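You operate a simulated robot arm through the tools that you are given. There is no shell and no other tool. Be economical: measure what you need, move in short steps, check, and stop when the job is done.

The job below is to be done with a simulated two-armed robot. You get a single attempt, and the scene is never put back.

Task
Carry the kit tray with both arms and set it on the flip table.
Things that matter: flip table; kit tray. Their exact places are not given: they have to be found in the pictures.

The check looks at the end state, three seconds after you hand in, the way a careful person would. Anything else that was tipped, shoved, dropped, spilled or broken makes it a failure.

Robot
Two 7-joint arms with two-finger parallel grippers on one trunk, on a base that drives. Base frame: it is fixed to the floor where the robot stands at the start and does not move with it; the origin is under the middle of the robot, x ahead of it, y to its left, z up; the surface under the hand at the start is at about z = 90. Units: cm, rad, N and s.
The left shoulder is at the start at [6, 18.9, 122.8], the right one opposite. With the tool pointing down near the work surface each hand reaches from about 10 to 66 cm from the robot's upright axis, wherever it stands, measured 20 degrees to its own side. Places, roughly: flip table [-170, -330, 90]. Payload 3.43 kg a hand.
The tool frame of a hand sits at the grasp point between the pads (the TCP): z along the fingers, y along the line on which they close. The tips reach 3 cm beyond it. Largest opening 9.4 cm; finger width 2.8, thickness 1; the body of the gripper, 5 by 9.6 cm, starts 5.5 cm behind the TCP.
Orientation is that of the tool frame in the base frame, as a unit quaternion [x, y, z, w]. With the fingers straight down and closing along the base's y, the tool's x points along the base's -x, its y along +y and its z along -z.

Tools
- The arms move only by the tool nudge_tool. It takes "left_moves", "right_moves" or both (then of equal length, played together; a hand with none holds still); each is a list of rows, each a list of 3 entries, a list of its own where there are three numbers: the turn, a rotation vector about the tool's x, y, z in rad, then the shift along the tool's x, y, z in cm, then the opening, from 0 (shut) to 1 (fully open). In form: [[[ax, ay, az], [tx, ty, tz], claw], ...]. A call has 1 to 10 rows; each row shifts and turns the commanded pose from where the row before left it, along the tool's axes as they then stand. A row lasts 0.2 s, in which the tool goes at most 5 cm and 0.15 rad; a call with a longer step from one row to the next is refused whole, and so is a gripper value outside its range. Where a pose cannot be reached the arm comes as near as it can. A force on the tool above 40 N (or 10 N above the force at the start of the call, whichever is more), or a blocked arm, ends the call early, and 0.2 s more pass. Each finger travels about 15.3 cm/s and halts on what it meets, pressing with about 21 N; the grip force reading is that of the motor and also rises with nothing between the fingers. The clock runs only during rows and for 0.2 s after the last one: add rows that do not move to give the fingers time. The reply holds the time, the measured pose of the TCP, the force on the tool along the base axes, the opening and the grip force, in the units named above and with some noise, with the torque about the TCP (base axes, N m) and any sound that the robot's microphone picked up.
- Cameras (640 x 400 px; columns grow to the right, rows downward): "scene" is now at [0.43, -2.34, 176.63]; the picture's right is [-0.33, -0.94, 0.00], its down [-0.81, 0.28, -0.52] and it looks along [0.49, -0.17, -0.85] (base axes); focal length 263 px, centre (320, 200). "left" rides on the left gripper at [7.6, -1.4, -10.2] in its tool frame; the picture's right is [0.18, 0.98, 0.00], its down [-0.75, 0.14, -0.64] and it looks along [-0.63, 0.12, 0.77] (tool axes); focal length 243 px, centre (320, 200). "right" rides on the right gripper at [7.6, 1.4, -10.3] in its tool frame; the picture's right is [-0.18, 0.98, 0.00], its down [-0.75, -0.14, -0.64] and it looks along [-0.63, -0.12, 0.77] (tool axes); focal length 243 px, centre (320, 200).
- get_image(camera): a new picture of that camera. It takes no simulated time.
- lift_body(by): slides the trunk up (or, below 0, down) by that many cm; the arms and the scene camera ride with it, the base frame stays. It gives what a move gives, with no picture.
- drive_base(legs): drives the robot by 1 to 6 legs, each [ahead, left, turn to the left] in cm, cm and rad, along the robot's own axes; the way and the turn of a leg run together, so that a leg with both is an arc; at most 150 cm and 3.142 rad a leg. The arms and the cameras ride along, it lands a little off, and it stops where it bumps. It gives what a move gives.
- turn_head(pan, tilt): turns the head with the scene camera to pan (to the left, within 1.501 rad either way) and tilt (down, from -0.506 to 1.204), counted from straight ahead of the robot. It gives what a move gives.
- locate(camera, pixels): for up to 12 pixels [column, row] of the newest picture of that camera ("zoom" is the newest enlarged one), the place [x, y, z] in the base frame of the surface seen there, good to about 0.2 cm. It takes no simulated time.
- enlarge(camera, box): a new picture of the part [left, top, right, bottom] of that camera's present view, enlarged. It takes no simulated time.
- sign_off(): hands the job in; it is judged then, once.

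Keep the steps short. Do not move on a guess: measure, check each grasp and each placing, and mend mistakes. In all there are 80 turns and 62 pictures (those below and enlarged ones count). Leave the grippers open and the arms clear of the work at the hand-in unless told otherwise, and finish with a single line.

The tools are called after "Emit:" as a command line: name --argument value ..., lists and objects as JSON in quotes. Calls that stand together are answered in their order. nudge_tool: Moves the arms, as the interface text tells. Its arguments: {"type":"object","properties":{"left_moves":{"type":"array","items":{"type":"array"}},"right_moves":{"type":"array","items":{"type":"array"}}},"required":[]} The other tools are called the same way: lift_body (by) slides the trunk up or down; drive_base (legs) drives the base; turn_head (pan, tilt) turns the head that bears the scene camera; get_image (camera) takes a picture; locate (camera, pixels) gives the place of the surface under pixels of a picture; enlarge (camera, box) takes an enlarged picture of a part of a camera's view; sign_off () hands the job in.

At the start:

```text
clock: 0.0
left_eef_pos: [34.88, -0.26, 119.86]
left_orientation: [0.0, 1.0, 0.0, 0.0]
left_contact_force: [-0.3, 0.1, 0.8]
left_ft_torque: [-0.01, -0.01, 0.06]
left_opening: 9.39
left_gripper_force: 0.0
right_eef_pos: [31.25, -26.98, 117.91]
right_orientation: [0.0, 1.0, 0.0, 0.0]
right_contact_force: [0.0, 0.9, 0.2]
right_ft_torque: [-0.02, 0.03, -0.01]
right_opening: 9.39
right_gripper_force: 0.1
trunk travel left (down, up): [-90.0, 9.0]
robot x, y, heading: [0.07, 0.15, -0.001]
head pan, tilt: [-0.339, 1.023]
```

scene: 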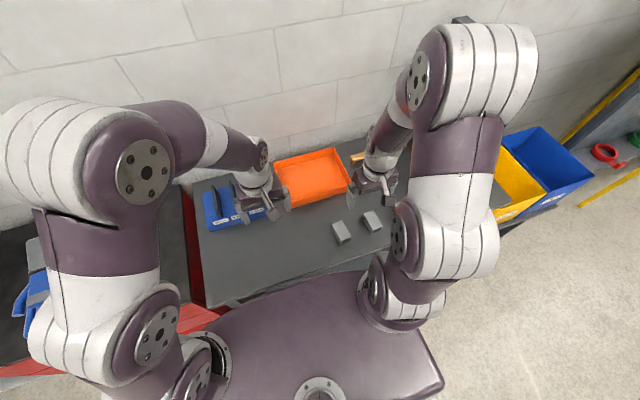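
right: 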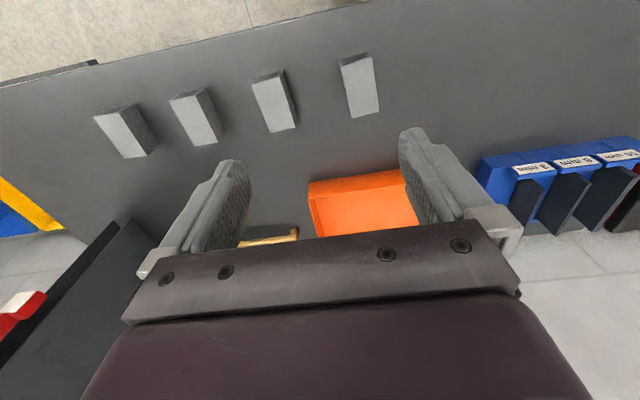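
left: 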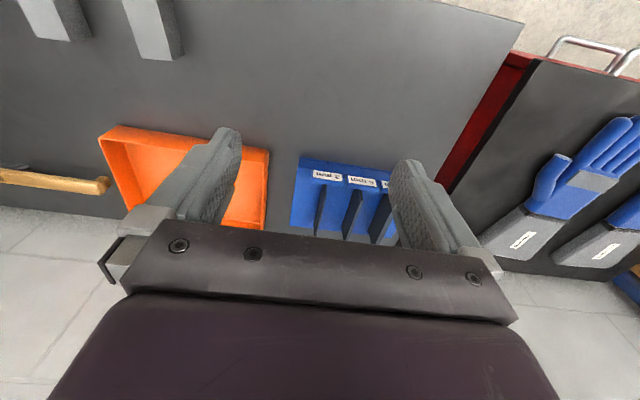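

I see an orange tray-like bin on the bench ahead, and blue bins on the left. I'll locate a few points and look more closely.

Emit:
enlarge --camera "scene" --box '[180, 120, 440, 290]'

Emit:
locate --camera "scene" --pixels '[[275, 160], [337, 148], [349, 188], [292, 206], [312, 175], [340, 232], [373, 220], [300, 240], [200, 250], [230, 205]]'

```text
2.35 times, centred on (310, 205) of scene
```

zoom: 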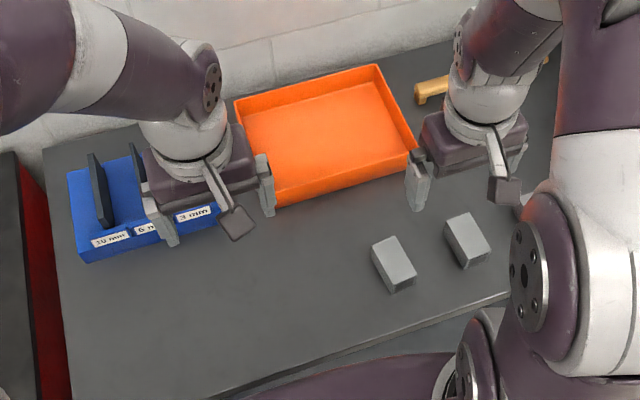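

```text
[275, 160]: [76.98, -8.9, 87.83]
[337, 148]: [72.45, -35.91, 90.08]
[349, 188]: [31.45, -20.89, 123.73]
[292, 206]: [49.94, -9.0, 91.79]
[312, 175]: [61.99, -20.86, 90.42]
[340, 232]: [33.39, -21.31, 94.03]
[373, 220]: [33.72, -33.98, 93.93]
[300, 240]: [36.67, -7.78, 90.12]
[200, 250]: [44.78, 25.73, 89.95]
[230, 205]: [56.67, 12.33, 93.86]
```

The orange tray is a candidate, but other trays may exist. I'll look to the right and left with the head.

Emit:
turn_head --pan -1.5 --tilt 0.45

Emit:
get_image --camera "scene"

Emit:
turn_head --pan 1.2 --tilt 0.6

Emit:
get_image --camera "scene"

```text
clock: 1.4
left_eef_pos: [34.78, -0.24, 119.74]
left_orientation: [0.0, 1.0, 0.0, 0.0]
left_contact_force: [0.0, -0.3, 0.9]
left_ft_torque: [-0.01, -0.03, -0.01]
left_opening: 9.38
left_gripper_force: 0.1
right_eef_pos: [31.29, -26.73, 117.78]
right_orientation: [0.0, 1.0, 0.0, 0.0]
right_contact_force: [0.0, -0.8, -0.2]
right_ft_torque: [0.01, 0.0, 0.02]
right_opening: 9.4
right_gripper_force: 0.0
trunk travel left (down, up): [-90.0, 9.0]
robot x, y, heading: [-0.06, 0.02, -0.002]
head pan, tilt: [-1.499, 0.45]
```

```text
57 pictures are left
```

scene: 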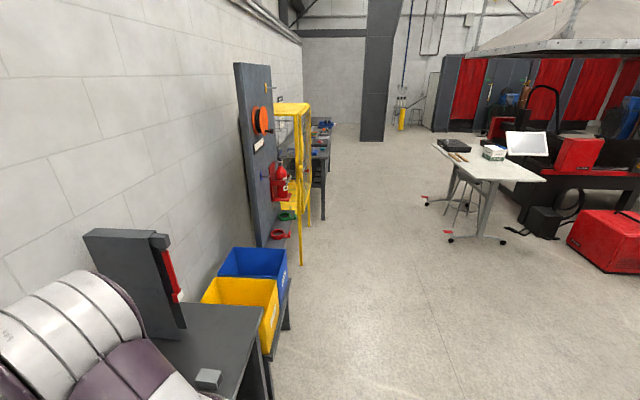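

```text
clock: 3.8
left_eef_pos: [34.92, -0.34, 119.95]
left_orientation: [0.0, 1.0, 0.0, 0.0]
left_contact_force: [-0.6, -0.8, 0.5]
left_ft_torque: [0.0, 0.02, 0.0]
left_opening: 9.38
left_gripper_force: 0.0
right_eef_pos: [31.24, -27.02, 117.78]
right_orientation: [0.0, 1.0, 0.001, 0.0]
right_contact_force: [0.1, 0.0, -0.4]
right_ft_torque: [-0.04, 0.0, 0.01]
right_opening: 9.4
right_gripper_force: 0.1
trunk travel left (down, up): [-90.0, 9.0]
robot x, y, heading: [-0.41, 0.14, -0.001]
head pan, tilt: [1.201, 0.6]
```

```text
56 pictures are left
```

scene: 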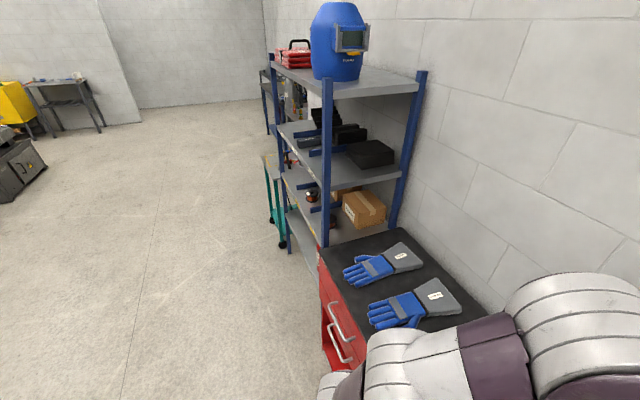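

The flip table is the white-topped table at the right rear; the orange tray is the kit tray. Now to measure the tray: head back to the bench.

Emit:
turn_head --pan -0.3 --tilt 0.85

Emit:
enlarge --camera "scene" --box '[240, 140, 440, 265]'

```text
clock: 5.4
left_eef_pos: [34.81, -0.4, 119.74]
left_orientation: [0.0, 1.0, -0.001, -0.001]
left_contact_force: [-0.2, -0.5, 0.1]
left_ft_torque: [0.01, -0.03, 0.01]
left_opening: 9.4
left_gripper_force: 0.1
right_eef_pos: [31.15, -26.93, 117.87]
right_orientation: [0.0, 1.0, 0.0, 0.0]
right_contact_force: [0.0, -0.4, -0.2]
right_ft_torque: [-0.01, 0.01, -0.01]
right_opening: 9.42
right_gripper_force: 0.1
trunk travel left (down, up): [-90.0, 9.0]
robot x, y, heading: [-0.3, -0.21, -0.003]
head pan, tilt: [-0.3, 0.85]
```

```text
3.20 times, centred on (340, 202) of scene
```

zoom: 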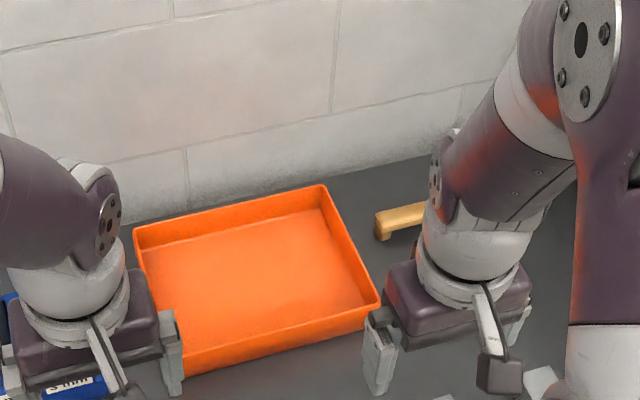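

Tray fully visible. I'll locate rim corners, inner floor, wall tops, and the yellow handle.

Emit:
locate --camera "zoom" --pixels '[[136, 229], [321, 188], [377, 301], [190, 358], [350, 247], [346, 247], [160, 300], [280, 333], [250, 270], [378, 223], [230, 206], [140, 250]]'

Emit:
get_image --camera "right"

```text
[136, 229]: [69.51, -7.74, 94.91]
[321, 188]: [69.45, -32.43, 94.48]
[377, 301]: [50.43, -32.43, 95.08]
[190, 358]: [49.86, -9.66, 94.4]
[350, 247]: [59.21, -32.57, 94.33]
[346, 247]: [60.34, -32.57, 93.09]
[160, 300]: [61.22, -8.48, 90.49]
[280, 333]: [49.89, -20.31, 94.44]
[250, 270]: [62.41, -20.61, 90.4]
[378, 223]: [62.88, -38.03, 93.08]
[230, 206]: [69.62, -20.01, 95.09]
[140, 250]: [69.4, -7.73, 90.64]
```

```text
54 pictures are left
```

right: 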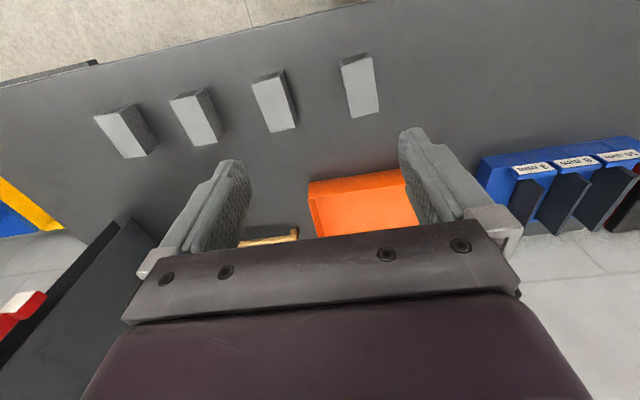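

Tray: x 49.9–69.6, y −7.6…−32.6, rim z≈95, bench z≈90. Before sliding the base 20 cm right, I check the dark panel on the right camera, the handle and blue bin.

Emit:
locate --camera "right" --pixels '[[120, 230], [60, 300], [295, 232], [245, 243], [20, 310], [120, 245], [485, 165], [365, 110], [120, 140], [2, 220]]'

Emit:
drive_base --legs '[[0, -19.5, 0]]'

```text
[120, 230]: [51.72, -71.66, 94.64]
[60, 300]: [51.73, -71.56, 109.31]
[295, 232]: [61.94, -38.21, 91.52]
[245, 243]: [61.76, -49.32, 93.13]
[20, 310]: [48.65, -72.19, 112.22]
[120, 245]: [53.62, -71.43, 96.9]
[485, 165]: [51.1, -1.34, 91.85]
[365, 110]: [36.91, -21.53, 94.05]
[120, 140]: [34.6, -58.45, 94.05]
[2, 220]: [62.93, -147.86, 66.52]
```

```text
clock: 7.0
left_eef_pos: [34.81, -20.06, 119.89]
left_orientation: [0.001, 1.0, -0.001, 0.0]
left_contact_force: [0.3, 0.1, 0.5]
left_ft_torque: [-0.06, 0.03, 0.03]
left_opening: 9.39
left_gripper_force: 0.0
right_eef_pos: [31.11, -46.54, 117.8]
right_orientation: [0.001, 1.0, -0.002, 0.0]
right_contact_force: [-0.1, -0.5, -0.1]
right_ft_torque: [-0.02, 0.02, 0.0]
right_opening: 9.38
right_gripper_force: 0.0
trunk travel left (down, up): [-90.0, 9.0]
robot x, y, heading: [-0.16, -19.82, -0.0]
head pan, tilt: [-0.3, 0.85]
```

Base moved. Next I bring both hands above the tray's side walls (targets x 59.8, y −7.7 and −32.55) at safe height, with openings of 0.6 to clear the handle at y −38.

Emit:
nudge_tool --left_moves '[[[0, 0, 0], [-3.12, 1.545, 0], 0.6], [[0, 0, 0], [-3.12, 1.545, 0], 0.6], [[0, 0, 0], [-3.12, 1.545, 0], 0.6], [[0, 0, 0], [-3.12, 1.545, 0], 0.6], [[0, 0, 0], [-3.12, 1.545, 0], 0.6], [[0, 0, 0], [-3.12, 1.545, 0], 0.6], [[0, 0, 0], [-3.12, 1.545, 0], 0.6], [[0, 0, 0], [-3.12, 1.545, 0], 0.6], [[0, 0, 0], [0, 0, 0], 0.6]]' --right_moves '[[[0, 0, 0], [-3.59, 1.75, 0], 0.6], [[0, 0, 0], [-3.59, 1.75, 0], 0.6], [[0, 0, 0], [-3.59, 1.75, 0], 0.6], [[0, 0, 0], [-3.59, 1.75, 0], 0.6], [[0, 0, 0], [-3.59, 1.75, 0], 0.6], [[0, 0, 0], [-3.59, 1.75, 0], 0.6], [[0, 0, 0], [-3.59, 1.75, 0], 0.6], [[0, 0, 0], [-3.59, 1.75, 0], 0.6], [[0, 0, 0], [0, 0, 0], 0.6]]'

Emit:
get_image --camera "left"

Emit:
get_image --camera "right"

```text
clock: 8.9
left_eef_pos: [56.36, -7.59, 117.47]
left_orientation: [0.002, 1.0, -0.001, 0.002]
left_contact_force: [0.8, -0.8, -0.3]
left_ft_torque: [0.0, 0.0, -0.01]
left_opening: 5.65
left_gripper_force: 0.0
left hand out of reach, approached as far as the arm can: row 7, 8
right_eef_pos: [57.11, -33.53, 116.44]
right_orientation: [0.001, 1.0, 0.0, -0.001]
right_contact_force: [-0.4, 0.3, -0.3]
right_ft_torque: [0.05, -0.02, -0.04]
right_opening: 5.63
right_gripper_force: 0.0
right hand out of reach, approached as far as the arm can: row 8
trunk travel left (down, up): [-90.0, 9.0]
robot x, y, heading: [-0.06, -19.73, -0.008]
head pan, tilt: [-0.3, 0.85]
```

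```text
53 pictures are left
```

left: 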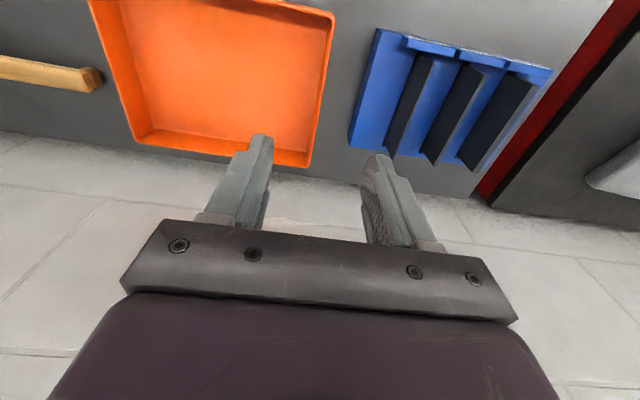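

```text
52 pictures are left
```

right: 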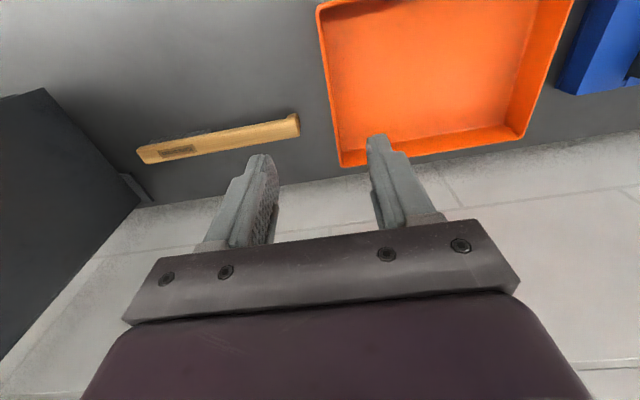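

Reach ran short at this height, so I lower the hands 12 cm (still above the rim; tips at about z 102) where reach is better, and read the pose.

Emit:
nudge_tool --left_moves '[[[0, 0, 0], [0, 0, 3], 0.6], [[0, 0, 0], [0, 0, 3], 0.6], [[0, 0, 0], [0, 0, 3], 0.6], [[0, 0, 0], [0, 0, 3], 0.6], [[0, 0, 0], [0, 0, 0], 0.6]]' --right_moves '[[[0, 0, 0], [0, 0, 3], 0.6], [[0, 0, 0], [0, 0, 3], 0.6], [[0, 0, 0], [0, 0, 3], 0.6], [[0, 0, 0], [0, 0, 3], 0.6], [[0, 0, 0], [0, 0, 0], 0.6]]'

```text
clock: 10.2
left_eef_pos: [56.53, -7.32, 105.55]
left_orientation: [0.001, 1.0, 0.0, 0.0]
left_contact_force: [0.6, -0.2, -0.3]
left_ft_torque: [0.0, -0.01, 0.01]
left_opening: 5.64
left_gripper_force: 0.1
right_eef_pos: [57.25, -33.65, 104.58]
right_orientation: [0.002, 1.0, 0.0, 0.001]
right_contact_force: [-0.4, 0.3, 0.2]
right_ft_torque: [-0.01, -0.05, -0.01]
right_opening: 5.63
right_gripper_force: 0.0
trunk travel left (down, up): [-90.0, 9.0]
robot x, y, heading: [0.12, -20.03, 0.002]
head pan, tilt: [-0.3, 0.85]
```

Now move forward: left +3.3 x, −0.3 y; right +2.6 x, +1.1 y, then check.

Emit:
nudge_tool --left_moves '[[[0, 0, 0], [-1.65, -0.15, 0], 0.6], [[0, 0, 0], [-1.65, -0.15, 0], 0.6], [[0, 0, 0], [0, 0, 0], 0.6]]' --right_moves '[[[0, 0, 0], [-1.3, 0.55, 0], 0.6], [[0, 0, 0], [-1.3, 0.55, 0], 0.6], [[0, 0, 0], [0, 0, 0], 0.6]]'

Emit:
get_image --camera "left"

Emit:
get_image --camera "right"

```text
clock: 10.9
left_eef_pos: [59.87, -7.61, 105.46]
left_orientation: [0.001, 1.0, 0.0, -0.001]
left_contact_force: [0.5, 0.3, 1.6]
left_ft_torque: [0.0, -0.04, 0.01]
left_opening: 5.64
left_gripper_force: 0.0
right_eef_pos: [59.6, -32.52, 104.76]
right_orientation: [0.001, 1.0, 0.0, 0.001]
right_contact_force: [0.3, 0.2, -0.2]
right_ft_torque: [-0.01, -0.03, -0.01]
right_opening: 5.65
right_gripper_force: 0.1
trunk travel left (down, up): [-90.0, 9.0]
robot x, y, heading: [-0.15, -20.0, -0.005]
head pan, tilt: [-0.3, 0.85]
```

```text
51 pictures are left
```

left: 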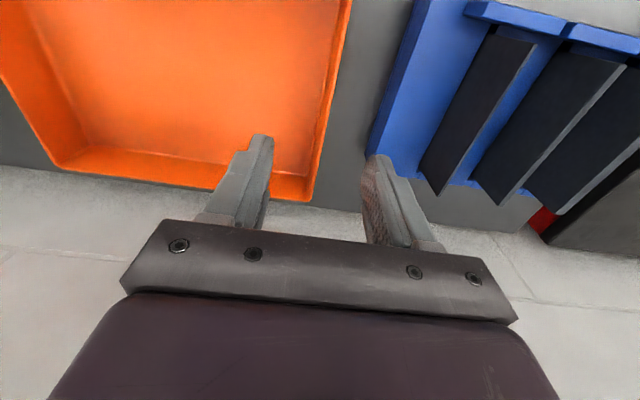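

```text
50 pictures are left
```

right: 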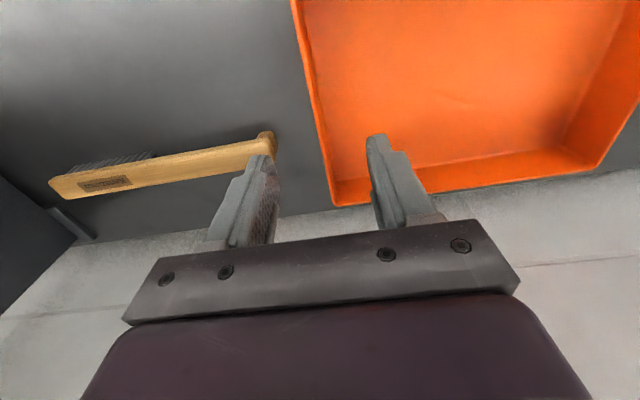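

Both hands straddle the walls. Check the bin and brush clearances and the wall lines near the hands.

Emit:
locate --camera "left" --pixels '[[375, 145], [420, 185], [395, 60], [318, 165], [340, 50], [308, 195]]'

Emit:
locate --camera "right" --pixels '[[274, 140], [265, 133], [320, 130], [299, 20], [333, 195]]'

```text
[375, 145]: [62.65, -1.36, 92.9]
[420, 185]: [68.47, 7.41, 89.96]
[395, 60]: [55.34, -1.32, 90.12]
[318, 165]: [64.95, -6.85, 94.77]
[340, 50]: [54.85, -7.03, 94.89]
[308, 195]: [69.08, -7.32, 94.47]
```

```text
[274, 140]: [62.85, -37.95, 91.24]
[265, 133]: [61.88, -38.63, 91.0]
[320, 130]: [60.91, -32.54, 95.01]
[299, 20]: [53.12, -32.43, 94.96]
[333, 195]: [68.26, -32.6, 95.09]
```

Left wall is near y −7.1, right wall −32.55; clear of bin (−1.3) and brush (−38). Lower both to TCP z≈94.2 (tips ≈91.2, above tray floor 90.4).

Emit:
nudge_tool --left_moves '[[[0, 0, 0], [0, 0.4, 2.8], 0.6], [[0, 0, 0], [0, 0, 2.8], 0.6], [[0, 0, 0], [0, 0, 2.8], 0.6], [[0, 0, 0], [0, 0, 2.8], 0.6], [[0, 0, 0], [0, 0, 0], 0.6]]' --right_moves '[[[0, 0, 0], [0, 0, 2.63], 0.6], [[0, 0, 0], [0, 0, 2.63], 0.6], [[0, 0, 0], [0, 0, 2.63], 0.6], [[0, 0, 0], [0, 0, 2.63], 0.6], [[0, 0, 0], [0, 0, 0], 0.6]]'

Emit:
get_image --camera "scene"

Emit:
get_image --camera "left"

Emit:
get_image --camera "right"

```text
clock: 12.2
left_eef_pos: [59.48, -7.54, 94.17]
left_orientation: [0.002, 1.0, 0.001, 0.001]
left_contact_force: [-0.4, 0.3, -0.5]
left_ft_torque: [-0.01, 0.0, -0.01]
left_opening: 5.66
left_gripper_force: 0.0
right_eef_pos: [59.74, -32.57, 94.27]
right_orientation: [0.002, 1.0, 0.0, 0.0]
right_contact_force: [-0.1, -0.2, -1.0]
right_ft_torque: [0.02, -0.03, 0.03]
right_opening: 5.63
right_gripper_force: 0.2
trunk travel left (down, up): [-90.0, 9.0]
robot x, y, heading: [0.08, -19.46, -0.009]
head pan, tilt: [-0.3, 0.85]
```

```text
49 pictures are left
```

scene: 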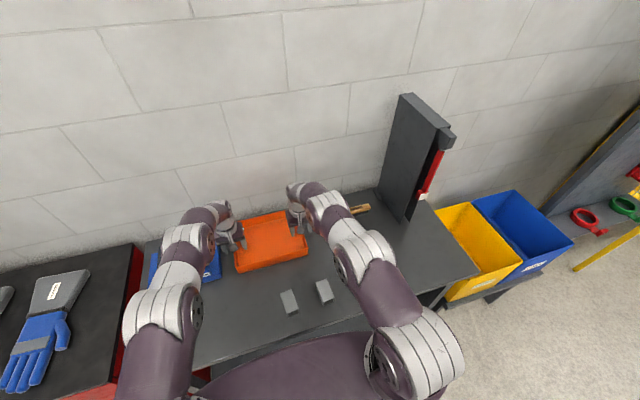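

```text
48 pictures are left
```

left: 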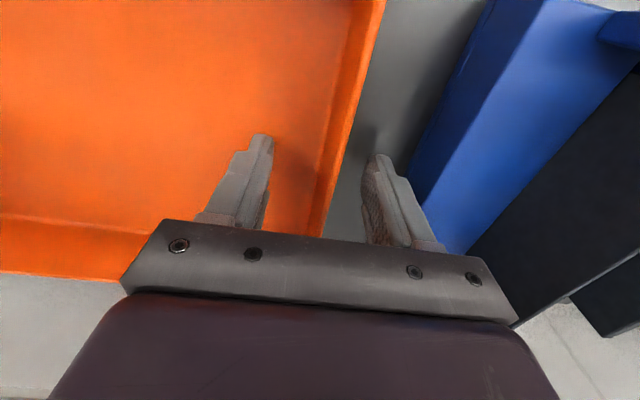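

```text
47 pictures are left
```

right: 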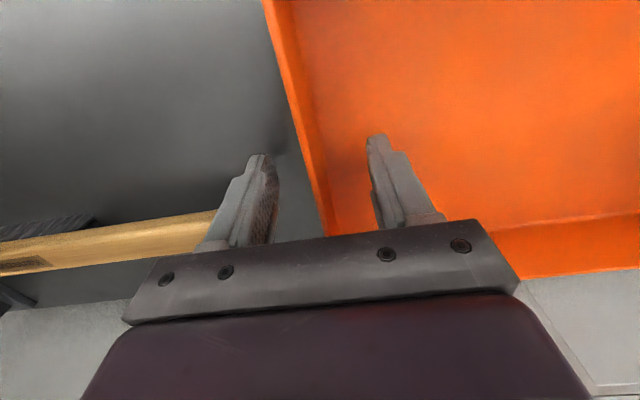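

The left wall looks off-centre (towards the outer finger). Measure it.

Emit:
locate --camera "left" --pixels '[[352, 125], [338, 140], [366, 70], [350, 140], [332, 180], [335, 190]]'

Emit:
locate --camera "right" --pixels '[[295, 125], [300, 140], [306, 140], [280, 60], [312, 180]]'

```text
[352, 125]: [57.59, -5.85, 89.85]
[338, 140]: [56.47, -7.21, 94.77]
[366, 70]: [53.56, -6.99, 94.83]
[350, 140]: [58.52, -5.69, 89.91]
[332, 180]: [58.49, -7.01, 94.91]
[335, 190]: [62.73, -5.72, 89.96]
```

```text
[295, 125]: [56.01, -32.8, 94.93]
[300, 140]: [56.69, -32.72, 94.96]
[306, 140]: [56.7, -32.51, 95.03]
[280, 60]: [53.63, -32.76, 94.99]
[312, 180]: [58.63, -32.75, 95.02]
```

Walls at y≈−7.2 and −32.7; TCPs within 0.3 cm. Close both grippers.

Emit:
nudge_tool --left_moves '[[[0, 0, 0], [0, 0, 0], 0.3], [[0, 0, 0], [0, 0, 0], 0.1], [[0, 0, 0], [0, 0, 0], 0], [[0, 0, 0], [0, 0, 0], 0], [[0, 0, 0], [0, 0, 0], 0]]' --right_moves '[[[0, 0, 0], [0, 0, 0], 0.3], [[0, 0, 0], [0, 0, 0], 0.1], [[0, 0, 0], [0, 0, 0], 0], [[0, 0, 0], [0, 0, 0], 0], [[0, 0, 0], [0, 0, 0], 0]]'

```text
clock: 13.2
left_eef_pos: [59.65, -7.23, 94.11]
left_orientation: [0.002, 1.0, 0.002, -0.001]
left_contact_force: [-0.1, 0.9, -0.5]
left_ft_torque: [-0.01, 0.02, 0.14]
left_opening: 0.85
left_gripper_force: 21.1
right_eef_pos: [59.73, -32.88, 94.26]
right_orientation: [0.002, 1.0, -0.002, -0.001]
right_contact_force: [-0.2, 0.7, -0.8]
right_ft_torque: [0.06, -0.3, 0.22]
right_opening: 0.84
right_gripper_force: 21.3
trunk travel left (down, up): [-90.0, 9.0]
robot x, y, heading: [0.04, -19.44, -0.006]
head pan, tilt: [-0.3, 0.85]
stopped in row 5 (left hand): the force on the tool passed its limit at 42 N (the readings are from after the stop); the commanded pose is now the measured one
```

Both grip the walls (0.85 cm, 21 N). Lift with the trunk 3 cm first.

Emit:
lift_body --by 3

Emit:
get_image --camera "scene"

```text
clock: 13.9
left_eef_pos: [59.75, -7.15, 97.06]
left_orientation: [0.002, 1.0, 0.002, 0.0]
left_contact_force: [1.9, 1.8, -1.4]
left_ft_torque: [0.0, 0.0, 0.13]
left_opening: 0.83
left_gripper_force: 21.2
right_eef_pos: [59.77, -33.0, 97.21]
right_orientation: [0.003, 1.0, -0.001, -0.001]
right_contact_force: [-0.9, -1.5, -1.8]
right_ft_torque: [0.0, 0.01, 0.23]
right_opening: 0.84
right_gripper_force: 21.0
trunk travel left (down, up): [-93.0, 6.0]
robot x, y, heading: [0.15, -19.6, -0.001]
head pan, tilt: [-0.3, 0.85]
```

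```text
46 pictures are left
```

scene: 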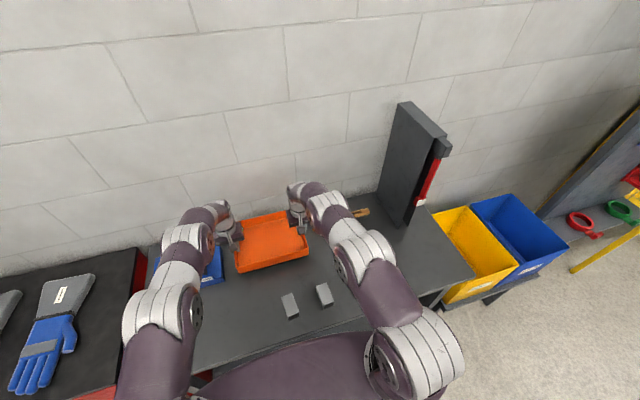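

The tray lifted level and is light. Lift 6 more and verify, then back away 100 cm.

Emit:
lift_body --by 6

Emit:
drive_base --legs '[[-50, 0, 0], [-50, 0, 0]]'

Emit:
get_image --camera "scene"

```text
clock: 14.9
left_eef_pos: [59.62, -7.21, 103.09]
left_orientation: [0.002, 1.0, 0.002, -0.001]
left_contact_force: [1.1, 4.3, -2.2]
left_ft_torque: [-0.07, -0.06, 0.15]
left_opening: 0.83
left_gripper_force: 21.7
right_eef_pos: [59.62, -32.81, 103.07]
right_orientation: [0.002, 1.0, -0.002, -0.001]
right_contact_force: [-1.1, -3.8, -1.1]
right_ft_torque: [0.06, 0.11, 0.22]
right_opening: 0.83
right_gripper_force: 21.4
trunk travel left (down, up): [-99.0, 0.0]
robot x, y, heading: [0.02, -19.83, -0.006]
head pan, tilt: [-0.3, 0.85]
```

```text
clock: 20.4
left_eef_pos: [-39.6, -6.46, 103.06]
left_orientation: [0.003, 1.0, 0.002, -0.001]
left_contact_force: [2.2, 8.6, -1.9]
left_ft_torque: [-0.08, 0.05, 0.1]
left_opening: 0.86
left_gripper_force: 21.0
right_eef_pos: [-39.79, -31.98, 103.11]
right_orientation: [0.005, 1.0, -0.001, -0.001]
right_contact_force: [-1.5, -8.7, -1.4]
right_ft_torque: [0.06, 0.05, 0.23]
right_opening: 0.82
right_gripper_force: 21.5
trunk travel left (down, up): [-99.0, 0.0]
robot x, y, heading: [-99.68, -18.81, -0.008]
head pan, tilt: [-0.3, 0.85]
```

```text
45 pictures are left
```

scene: 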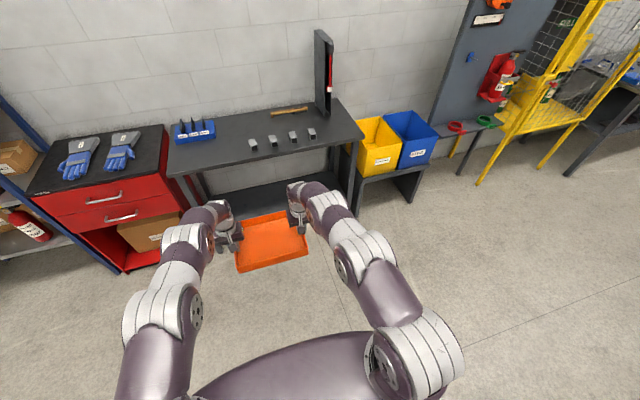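

Tray held, but 8.6 N outward push on both hands (hands squeezing the tray slightly). Relieve by 0.15 cm each, then turn right to face −y.

Emit:
nudge_tool --left_moves '[[[0, 0, 0], [0, 0.15, 0], 0], [[0, 0, 0], [0, 0, 0], 0]]' --right_moves '[[[0, 0, 0], [0, -0.15, 0], 0], [[0, 0, 0], [0, 0, 0], 0]]'

Emit:
drive_base --legs '[[0, 0, -1.57]]'

Emit:
turn_head --pan -0.3 --tilt 0.4

Emit:
get_image --camera "scene"

```text
clock: 21.0
left_eef_pos: [-39.68, -6.49, 103.05]
left_orientation: [0.005, 1.0, 0.001, 0.0]
left_contact_force: [0.7, -21.9, -1.4]
left_ft_torque: [0.1, 0.07, 0.06]
left_opening: 0.84
left_gripper_force: 21.1
right_eef_pos: [-39.84, -32.06, 103.05]
right_orientation: [0.004, 1.0, -0.002, -0.001]
right_contact_force: [-0.1, 22.1, -2.3]
right_ft_torque: [-0.05, -0.06, 0.13]
right_opening: 0.82
right_gripper_force: 20.2
trunk travel left (down, up): [-99.0, 0.0]
robot x, y, heading: [-99.29, -18.78, -0.01]
head pan, tilt: [-0.3, 0.85]
```

```text
clock: 22.4
left_eef_pos: [-38.52, -16.57, 103.01]
left_orientation: [0.089, 0.996, 0.0, -0.002]
left_contact_force: [-0.3, -0.9, -1.4]
left_ft_torque: [-0.02, -0.02, 0.04]
left_opening: 0.84
left_gripper_force: 21.0
right_eef_pos: [-42.98, -41.7, 103.07]
right_orientation: [0.087, 0.996, 0.0, 0.0]
right_contact_force: [0.2, 1.1, -1.8]
right_ft_torque: [0.04, 0.05, 0.03]
right_opening: 0.83
right_gripper_force: 21.0
trunk travel left (down, up): [-99.0, 0.0]
robot x, y, heading: [-99.59, -18.42, -0.178]
head pan, tilt: [-0.3, 0.85]
stopped in leg 1: the force on the tool passed its limit at 40 N (the readings are from after the stop); the commanded pose is now the measured one
```

```text
clock: 23.3
left_eef_pos: [-38.59, -16.58, 103.2]
left_orientation: [0.088, 0.996, 0.001, 0.0]
left_contact_force: [0.2, -2.1, -1.2]
left_ft_torque: [0.01, 0.06, 0.0]
left_opening: 0.83
left_gripper_force: 20.9
right_eef_pos: [-42.97, -41.81, 103.06]
right_orientation: [0.088, 0.996, -0.001, 0.0]
right_contact_force: [-0.4, 1.3, -0.7]
right_ft_torque: [-0.01, 0.0, 0.06]
right_opening: 0.82
right_gripper_force: 21.4
trunk travel left (down, up): [-99.0, 0.0]
robot x, y, heading: [-99.72, -18.18, -0.178]
head pan, tilt: [-0.3, 0.4]
```

```text
44 pictures are left
```

scene: 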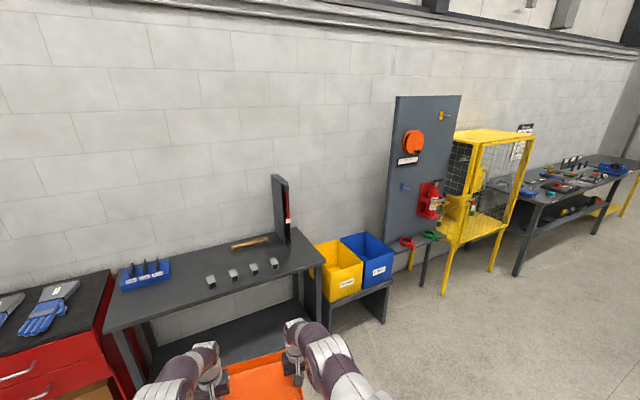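

Internal force has been relieved (commanded pose reset to measured). Continue turning right in smaller legs.

Emit:
drive_base --legs '[[0, 0, -0.35], [0, 0, -0.35], [0, 0, -0.35], [0, 0, -0.34]]'

Emit:
get_image --camera "scene"

```text
clock: 28.0
left_eef_pos: [-85.59, -77.98, 103.06]
left_orientation: [0.7, 0.715, 0.0, 0.001]
left_contact_force: [-1.1, -0.4, -1.2]
left_ft_torque: [0.03, 0.0, 0.02]
left_opening: 0.8
left_gripper_force: 21.3
right_eef_pos: [-111.2, -78.68, 103.16]
right_orientation: [0.7, 0.714, 0.0, -0.001]
right_contact_force: [1.8, 0.3, -1.7]
right_ft_torque: [0.04, -0.03, 0.02]
right_opening: 0.84
right_gripper_force: 21.3
trunk travel left (down, up): [-99.0, 0.0]
robot x, y, heading: [-99.85, -18.64, -1.548]
head pan, tilt: [-0.3, 0.4]
```

```text
43 pictures are left
```

scene: 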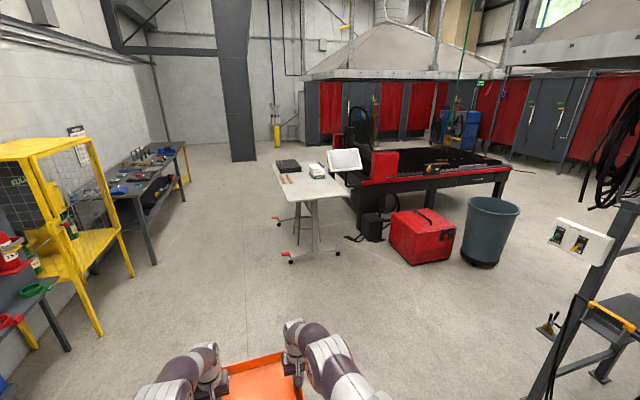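

Facing the flip table now; the way is clear. Zoom and measure the table and what lies on it.

Emit:
enlarge --camera "scene" --box '[240, 130, 440, 280]'

Emit:
locate --camera "scene" --pixels '[[285, 200], [351, 194], [275, 164], [327, 165], [308, 190], [317, 178], [290, 172], [291, 262], [337, 252], [285, 254], [415, 262], [284, 178]]'

```text
2.67 times, centred on (340, 205) of scene
```

zoom: 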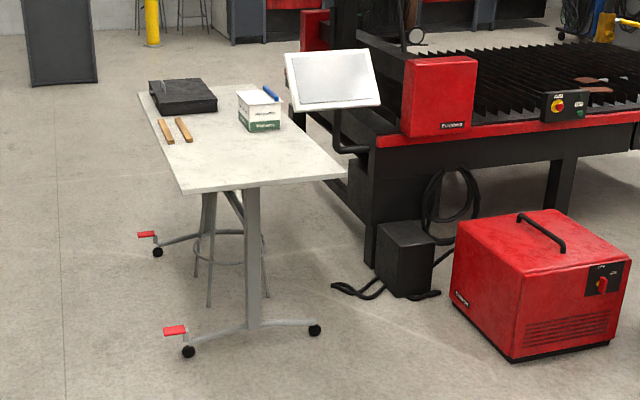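

```text
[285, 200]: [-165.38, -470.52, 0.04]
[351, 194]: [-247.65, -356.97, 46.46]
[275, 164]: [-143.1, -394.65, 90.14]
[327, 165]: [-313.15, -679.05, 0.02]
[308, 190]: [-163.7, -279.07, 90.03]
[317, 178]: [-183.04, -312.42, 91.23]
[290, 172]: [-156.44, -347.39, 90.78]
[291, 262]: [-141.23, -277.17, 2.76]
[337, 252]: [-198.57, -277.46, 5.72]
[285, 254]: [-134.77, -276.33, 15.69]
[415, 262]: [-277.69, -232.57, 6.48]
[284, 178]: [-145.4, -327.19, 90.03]
```

Emit:
locate --camera "zoom" --pixels '[[184, 190], [343, 174], [140, 94], [250, 86], [240, 128], [281, 125], [190, 140], [168, 142], [220, 105], [215, 160], [290, 160], [312, 110]]'

```text
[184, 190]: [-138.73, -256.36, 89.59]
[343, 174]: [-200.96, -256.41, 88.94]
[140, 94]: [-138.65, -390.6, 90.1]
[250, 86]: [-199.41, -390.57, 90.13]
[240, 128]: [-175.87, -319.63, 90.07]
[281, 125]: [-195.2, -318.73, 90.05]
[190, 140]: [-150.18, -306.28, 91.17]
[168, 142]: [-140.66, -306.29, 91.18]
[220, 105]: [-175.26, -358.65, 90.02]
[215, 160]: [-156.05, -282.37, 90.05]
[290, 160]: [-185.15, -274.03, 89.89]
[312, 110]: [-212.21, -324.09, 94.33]
```

Tabletop x −201…−138.6, y −390…−256, z 90; clear area at y > −305 (wood pieces at y −306, box at −319). Target tray centre (−169, −279). Check the stand on the right (clearance) before moving.

Emit:
locate --camera "scene" --pixels '[[550, 320], [530, 395], [552, 235], [600, 375], [470, 262], [400, 255]]'

Emit:
drive_base --legs '[[0, 0, -0.022], [50, 0, 0], [50, 0, 0]]'

```text
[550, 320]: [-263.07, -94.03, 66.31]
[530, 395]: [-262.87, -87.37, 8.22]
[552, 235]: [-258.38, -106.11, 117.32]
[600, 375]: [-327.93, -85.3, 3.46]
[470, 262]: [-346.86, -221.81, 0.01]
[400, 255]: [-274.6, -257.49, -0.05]
```

```text
clock: 33.8
left_eef_pos: [-88.39, -177.69, 103.13]
left_orientation: [0.711, 0.703, 0.001, 0.001]
left_contact_force: [-1.8, -0.8, -0.9]
left_ft_torque: [-0.01, 0.0, -0.01]
left_opening: 0.85
left_gripper_force: 20.8
right_eef_pos: [-114.01, -177.45, 103.31]
right_orientation: [0.711, 0.703, 0.0, -0.001]
right_contact_force: [1.4, 0.2, -1.7]
right_ft_torque: [-0.01, -0.01, 0.06]
right_opening: 0.84
right_gripper_force: 20.9
trunk travel left (down, up): [-99.0, 0.0]
robot x, y, heading: [-100.14, -117.67, -1.583]
head pan, tilt: [-0.3, 0.4]
```

Stand at x≈−260 is clear of the path. Shift right 68 cm, then look.

Emit:
drive_base --legs '[[0, -34, 0.012], [0, -34, 0]]'

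Emit:
turn_head --pan 0 --tilt 0.5

Emit:
get_image --camera "scene"

```text
clock: 37.8
left_eef_pos: [-155.34, -177.34, 103.01]
left_orientation: [0.705, 0.709, 0.0, -0.001]
left_contact_force: [-0.5, -0.3, -1.4]
left_ft_torque: [-0.01, 0.05, 0.03]
left_opening: 0.84
left_gripper_force: 20.8
right_eef_pos: [-180.99, -177.61, 103.23]
right_orientation: [0.705, 0.709, 0.0, -0.002]
right_contact_force: [1.2, 1.0, -2.1]
right_ft_torque: [0.0, 0.02, 0.03]
right_opening: 0.81
right_gripper_force: 21.3
trunk travel left (down, up): [-99.0, 0.0]
robot x, y, heading: [-168.52, -117.88, -1.567]
head pan, tilt: [-0.3, 0.4]
```

```text
clock: 38.6
left_eef_pos: [-155.61, -177.48, 102.98]
left_orientation: [0.705, 0.709, 0.002, 0.0]
left_contact_force: [-1.3, -0.4, -1.1]
left_ft_torque: [0.04, 0.01, 0.0]
left_opening: 0.85
left_gripper_force: 20.6
right_eef_pos: [-181.19, -177.71, 103.19]
right_orientation: [0.705, 0.709, 0.0, -0.002]
right_contact_force: [1.1, 0.1, -1.9]
right_ft_torque: [0.02, -0.02, 0.01]
right_opening: 0.82
right_gripper_force: 20.9
trunk travel left (down, up): [-99.0, 0.0]
robot x, y, heading: [-168.58, -117.89, -1.566]
head pan, tilt: [0.0, 0.499]
```

```text
41 pictures are left
```

scene: 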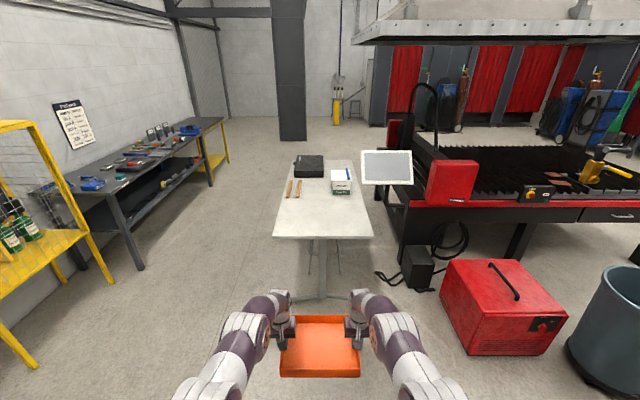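

Aligned with the table. Check the welder's near edge, monitor and table front edge, and drive ahead 70.

Emit:
locate --camera "scene" --pixels '[[443, 265], [465, 350], [380, 280], [366, 180], [275, 235], [372, 236], [350, 295], [292, 296], [288, 196], [300, 197], [332, 193]]'

Emit:
drive_base --legs '[[35, 0, 0], [35, 0, 0]]'

Emit:
turn_head --pan 0 --tilt 0.85

Emit:
get_image --camera "scene"

```text
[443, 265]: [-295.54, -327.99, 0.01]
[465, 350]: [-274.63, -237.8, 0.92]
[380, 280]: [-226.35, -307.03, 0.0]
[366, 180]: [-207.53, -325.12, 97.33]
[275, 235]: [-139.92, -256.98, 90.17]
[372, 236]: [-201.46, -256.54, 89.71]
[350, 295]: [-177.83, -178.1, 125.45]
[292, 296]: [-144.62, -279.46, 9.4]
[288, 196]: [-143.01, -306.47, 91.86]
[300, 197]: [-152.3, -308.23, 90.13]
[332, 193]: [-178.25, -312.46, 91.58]
```

```text
clock: 42.8
left_eef_pos: [-154.59, -247.46, 103.14]
left_orientation: [0.703, 0.711, 0.0, 0.001]
left_contact_force: [-1.1, 0.6, -1.9]
left_ft_torque: [-0.01, 0.02, 0.0]
left_opening: 0.82
left_gripper_force: 20.8
right_eef_pos: [-180.3, -247.71, 103.25]
right_orientation: [0.703, 0.712, 0.0, 0.0]
right_contact_force: [1.2, -0.1, -2.2]
right_ft_torque: [0.0, 0.01, -0.02]
right_opening: 0.83
right_gripper_force: 21.1
trunk travel left (down, up): [-99.0, 0.0]
robot x, y, heading: [-167.79, -188.24, -1.561]
head pan, tilt: [0.0, 0.499]
```

```text
clock: 43.6
left_eef_pos: [-154.62, -247.72, 102.99]
left_orientation: [0.702, 0.712, 0.001, 0.0]
left_contact_force: [-1.5, -1.1, -1.8]
left_ft_torque: [0.01, 0.0, 0.0]
left_opening: 0.83
left_gripper_force: 20.5
right_eef_pos: [-180.31, -248.08, 103.13]
right_orientation: [0.702, 0.712, 0.001, -0.002]
right_contact_force: [1.0, 0.6, -1.2]
right_ft_torque: [-0.03, 0.01, 0.01]
right_opening: 0.84
right_gripper_force: 21.4
trunk travel left (down, up): [-99.0, 0.0]
robot x, y, heading: [-167.75, -188.27, -1.562]
head pan, tilt: [0.0, 0.85]
```

```text
40 pictures are left
```

scene: 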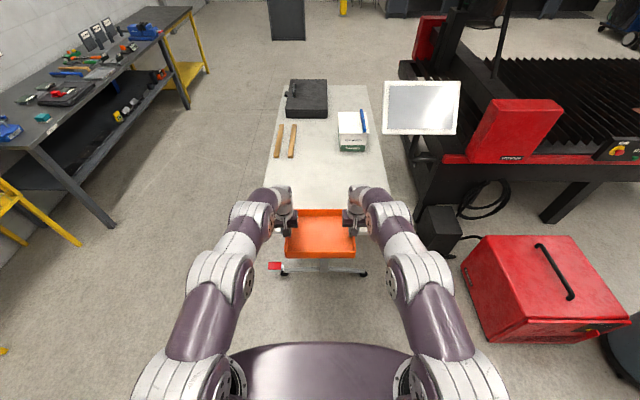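

Approach another 30 cm, putting the tray over the free near end.

Emit:
drive_base --legs '[[15, 0, -0.009], [15.5, 0, 0]]'

Emit:
get_image --camera "scene"

```text
clock: 46.0
left_eef_pos: [-155.14, -277.76, 103.29]
left_orientation: [0.707, 0.707, 0.0, 0.001]
left_contact_force: [-0.4, 0.3, -1.4]
left_ft_torque: [0.0, 0.02, 0.0]
left_opening: 0.83
left_gripper_force: 20.6
right_eef_pos: [-180.71, -277.92, 103.31]
right_orientation: [0.706, 0.708, 0.0, -0.001]
right_contact_force: [1.1, 0.6, -0.9]
right_ft_torque: [-0.03, -0.04, 0.0]
right_opening: 0.84
right_gripper_force: 20.7
trunk travel left (down, up): [-99.0, 0.0]
robot x, y, heading: [-168.25, -218.15, -1.575]
head pan, tilt: [0.0, 0.85]
```

```text
39 pictures are left
```

scene: 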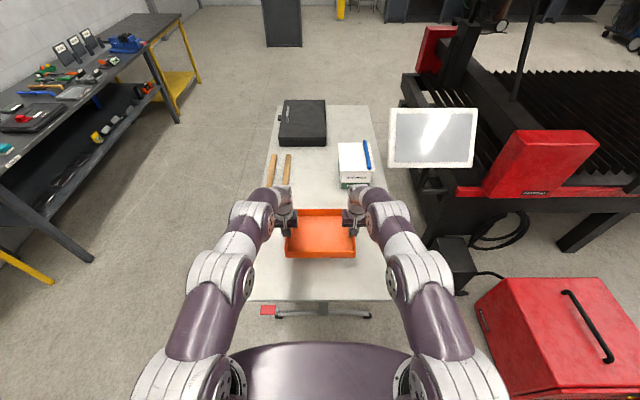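

The tray is over the clear part. Lower the trunk 8 cm, then check.

Emit:
lift_body --by -8

Emit:
enlarge --camera "scene" --box '[240, 140, 400, 320]'

```text
clock: 47.1
left_eef_pos: [-155.03, -277.89, 95.14]
left_orientation: [0.707, 0.707, 0.0, 0.001]
left_contact_force: [-0.7, 1.0, -1.7]
left_ft_torque: [0.01, 0.0, 0.02]
left_opening: 0.85
left_gripper_force: 21.1
right_eef_pos: [-180.78, -278.14, 95.27]
right_orientation: [0.706, 0.708, 0.0, -0.001]
right_contact_force: [0.2, 0.2, -1.9]
right_ft_torque: [-0.01, 0.0, 0.01]
right_opening: 0.85
right_gripper_force: 21.4
trunk travel left (down, up): [-91.0, 8.0]
robot x, y, heading: [-168.06, -218.39, -1.572]
head pan, tilt: [0.0, 0.85]
```

```text
2.22 times, centred on (320, 230) of scene
```

zoom: 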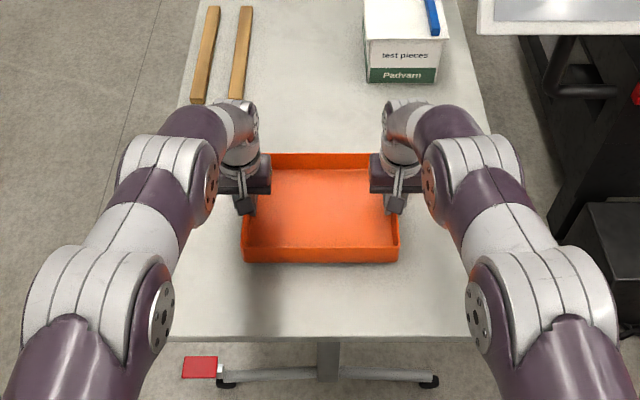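

About 0.9 cm left. Lower 0.8, reading forces.

Emit:
lift_body --by -0.8

```text
clock: 47.7
left_eef_pos: [-155.04, -277.9, 94.26]
left_orientation: [0.707, 0.708, 0.001, 0.0]
left_contact_force: [-0.6, 0.5, -2.0]
left_ft_torque: [0.01, 0.04, 0.0]
left_opening: 0.83
left_gripper_force: 20.8
right_eef_pos: [-180.65, -278.12, 94.48]
right_orientation: [0.706, 0.708, 0.0, -0.002]
right_contact_force: [1.1, 0.5, -2.3]
right_ft_torque: [-0.02, -0.01, -0.02]
right_opening: 0.84
right_gripper_force: 21.4
trunk travel left (down, up): [-90.2, 8.8]
robot x, y, heading: [-167.86, -218.35, -1.568]
head pan, tilt: [0.0, 0.85]
```

Still carrying its weight (−2 N each). Lower 0.2 more.

Emit:
lift_body --by -0.2

```text
clock: 48.2
left_eef_pos: [-154.96, -277.96, 94.18]
left_orientation: [0.706, 0.708, 0.001, 0.0]
left_contact_force: [-0.3, -1.4, 0.8]
left_ft_torque: [0.2, 0.01, -0.01]
left_opening: 0.82
left_gripper_force: 20.7
right_eef_pos: [-180.77, -278.17, 94.14]
right_orientation: [0.706, 0.708, 0.0, -0.001]
right_contact_force: [1.4, -1.0, 2.2]
right_ft_torque: [0.25, -0.07, 0.04]
right_opening: 0.84
right_gripper_force: 21.4
trunk travel left (down, up): [-90.0, 9.0]
robot x, y, heading: [-168.25, -218.36, -1.568]
head pan, tilt: [0.0, 0.85]
```

Forces have turned upward, so the tray has landed. Open both grippers to 0.5 gently.

Emit:
nudge_tool --left_moves '[[[0, 0, 0], [0, 0, 0], 0.2], [[0, 0, 0], [0, 0, 0], 0.4], [[0, 0, 0], [0, 0, 0], 0.5], [[0, 0, 0], [0, 0, 0], 0.5]]' --right_moves '[[[0, 0, 0], [0, 0, 0], 0.2], [[0, 0, 0], [0, 0, 0], 0.4], [[0, 0, 0], [0, 0, 0], 0.5], [[0, 0, 0], [0, 0, 0], 0.5]]'

Emit:
get_image --camera "left"

Emit:
get_image --camera "right"

```text
clock: 49.2
left_eef_pos: [-155.03, -278.06, 94.13]
left_orientation: [0.706, 0.708, 0.001, 0.0]
left_contact_force: [0.4, 0.6, 0.3]
left_ft_torque: [0.01, 0.02, -0.04]
left_opening: 4.7
left_gripper_force: 0.1
right_eef_pos: [-180.84, -278.09, 94.18]
right_orientation: [0.706, 0.708, 0.0, -0.001]
right_contact_force: [0.1, 0.3, -0.2]
right_ft_torque: [0.01, 0.0, 0.01]
right_opening: 4.71
right_gripper_force: 0.1
trunk travel left (down, up): [-90.0, 9.0]
robot x, y, heading: [-167.96, -218.55, -1.574]
head pan, tilt: [0.0, 0.85]
```

```text
37 pictures are left
```

left: 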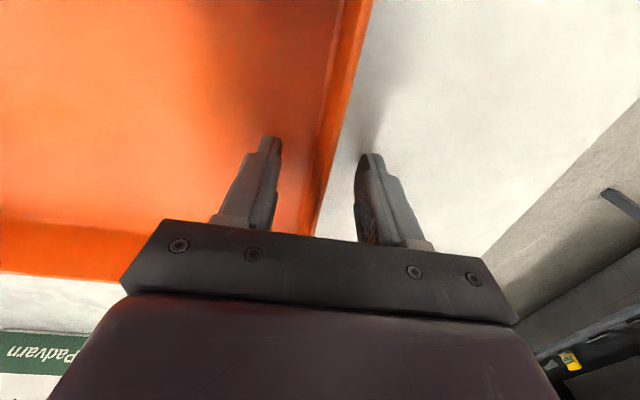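

```text
36 pictures are left
```

right: 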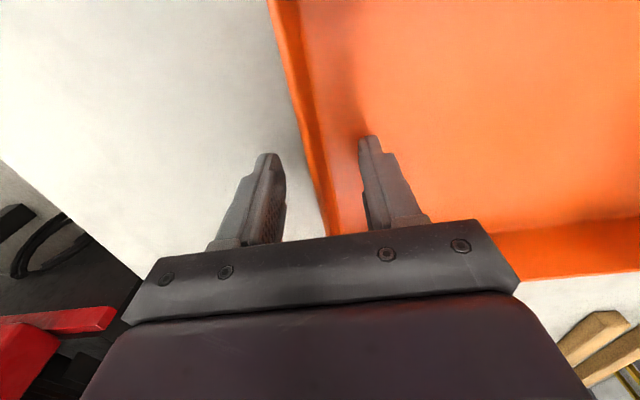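

Pads are clear of the walls. Raise the trunk 9 cm, then back the base 40 cm, and verify.

Emit:
lift_body --by 9

Emit:
drive_base --legs '[[-45, 0, 0]]'

Emit:
get_image --camera "scene"

```text
clock: 50.5
left_eef_pos: [-155.11, -278.07, 103.12]
left_orientation: [0.707, 0.707, 0.001, 0.0]
left_contact_force: [0.3, 0.4, 0.0]
left_ft_torque: [-0.01, 0.01, 0.0]
left_opening: 4.7
left_gripper_force: 0.1
right_eef_pos: [-180.57, -278.13, 103.23]
right_orientation: [0.706, 0.708, 0.0, 0.0]
right_contact_force: [0.3, 0.2, -0.4]
right_ft_torque: [-0.01, 0.0, 0.0]
right_opening: 4.69
right_gripper_force: 0.0
trunk travel left (down, up): [-99.0, 0.0]
robot x, y, heading: [-168.07, -218.53, -1.575]
head pan, tilt: [0.0, 0.85]
```

```text
clock: 53.2
left_eef_pos: [-155.21, -233.4, 102.92]
left_orientation: [0.708, 0.706, 0.0, 0.0]
left_contact_force: [0.1, 0.0, 0.4]
left_ft_torque: [0.02, 0.0, 0.02]
left_opening: 4.73
left_gripper_force: 0.1
right_eef_pos: [-180.78, -233.31, 103.03]
right_orientation: [0.708, 0.706, 0.001, -0.003]
right_contact_force: [0.2, 1.2, 0.3]
right_ft_torque: [0.01, -0.01, -0.02]
right_opening: 4.7
right_gripper_force: 0.1
trunk travel left (down, up): [-99.0, 0.0]
robot x, y, heading: [-168.09, -173.36, -1.572]
head pan, tilt: [0.0, 0.85]
```

```text
35 pictures are left
```

scene: 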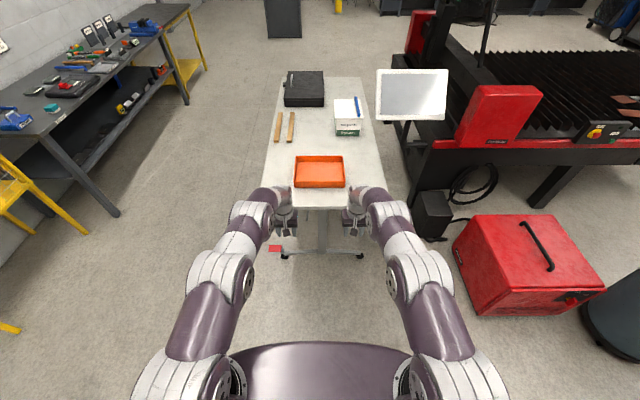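

The tray sits on the table well inside the edge, with nothing else disturbed. Measure it for levelness and fully open the grippers.

Emit:
locate --camera "scene" --pixels '[[297, 158], [342, 158], [297, 183], [343, 183], [320, 174], [320, 200]]'

Emit:
nudge_tool --left_moves '[[[0, 0, 0], [0, 0, 0], 0.8], [[0, 0, 0], [0, 0, 0], 1], [[0, 0, 0], [0, 0, 0], 1]]' --right_moves '[[[0, 0, 0], [0, 0, 0], 0.8], [[0, 0, 0], [0, 0, 0], 1], [[0, 0, 0], [0, 0, 0], 1]]'

```text
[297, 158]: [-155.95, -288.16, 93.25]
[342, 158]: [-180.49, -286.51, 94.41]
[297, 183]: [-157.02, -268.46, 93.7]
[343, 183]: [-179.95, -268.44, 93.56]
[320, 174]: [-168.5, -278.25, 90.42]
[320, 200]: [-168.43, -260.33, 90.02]
```

```text
clock: 54.0
left_eef_pos: [-155.2, -233.28, 103.16]
left_orientation: [0.708, 0.706, 0.0, 0.001]
left_contact_force: [0.3, -0.5, 0.5]
left_ft_torque: [-0.04, 0.01, -0.02]
left_opening: 9.42
left_gripper_force: 0.1
right_eef_pos: [-180.89, -233.32, 103.33]
right_orientation: [0.709, 0.706, 0.0, -0.001]
right_contact_force: [-1.1, -0.3, -0.5]
right_ft_torque: [0.02, 0.01, -0.01]
right_opening: 9.39
right_gripper_force: 0.1
trunk travel left (down, up): [-99.0, 0.0]
robot x, y, heading: [-167.9, -173.29, -1.573]
head pan, tilt: [0.0, 0.85]
```

The tray lies flat (floor z 90.4), fully on the table; grippers are open and clear. Handing in.

Emit:
sign_off

```text
The job is handed in.
```

The kit tray (the orange tray) was carried with both arms and is sitting flat on the near end of the flip table, with nothing else moved, both grippers open and the arms clear.
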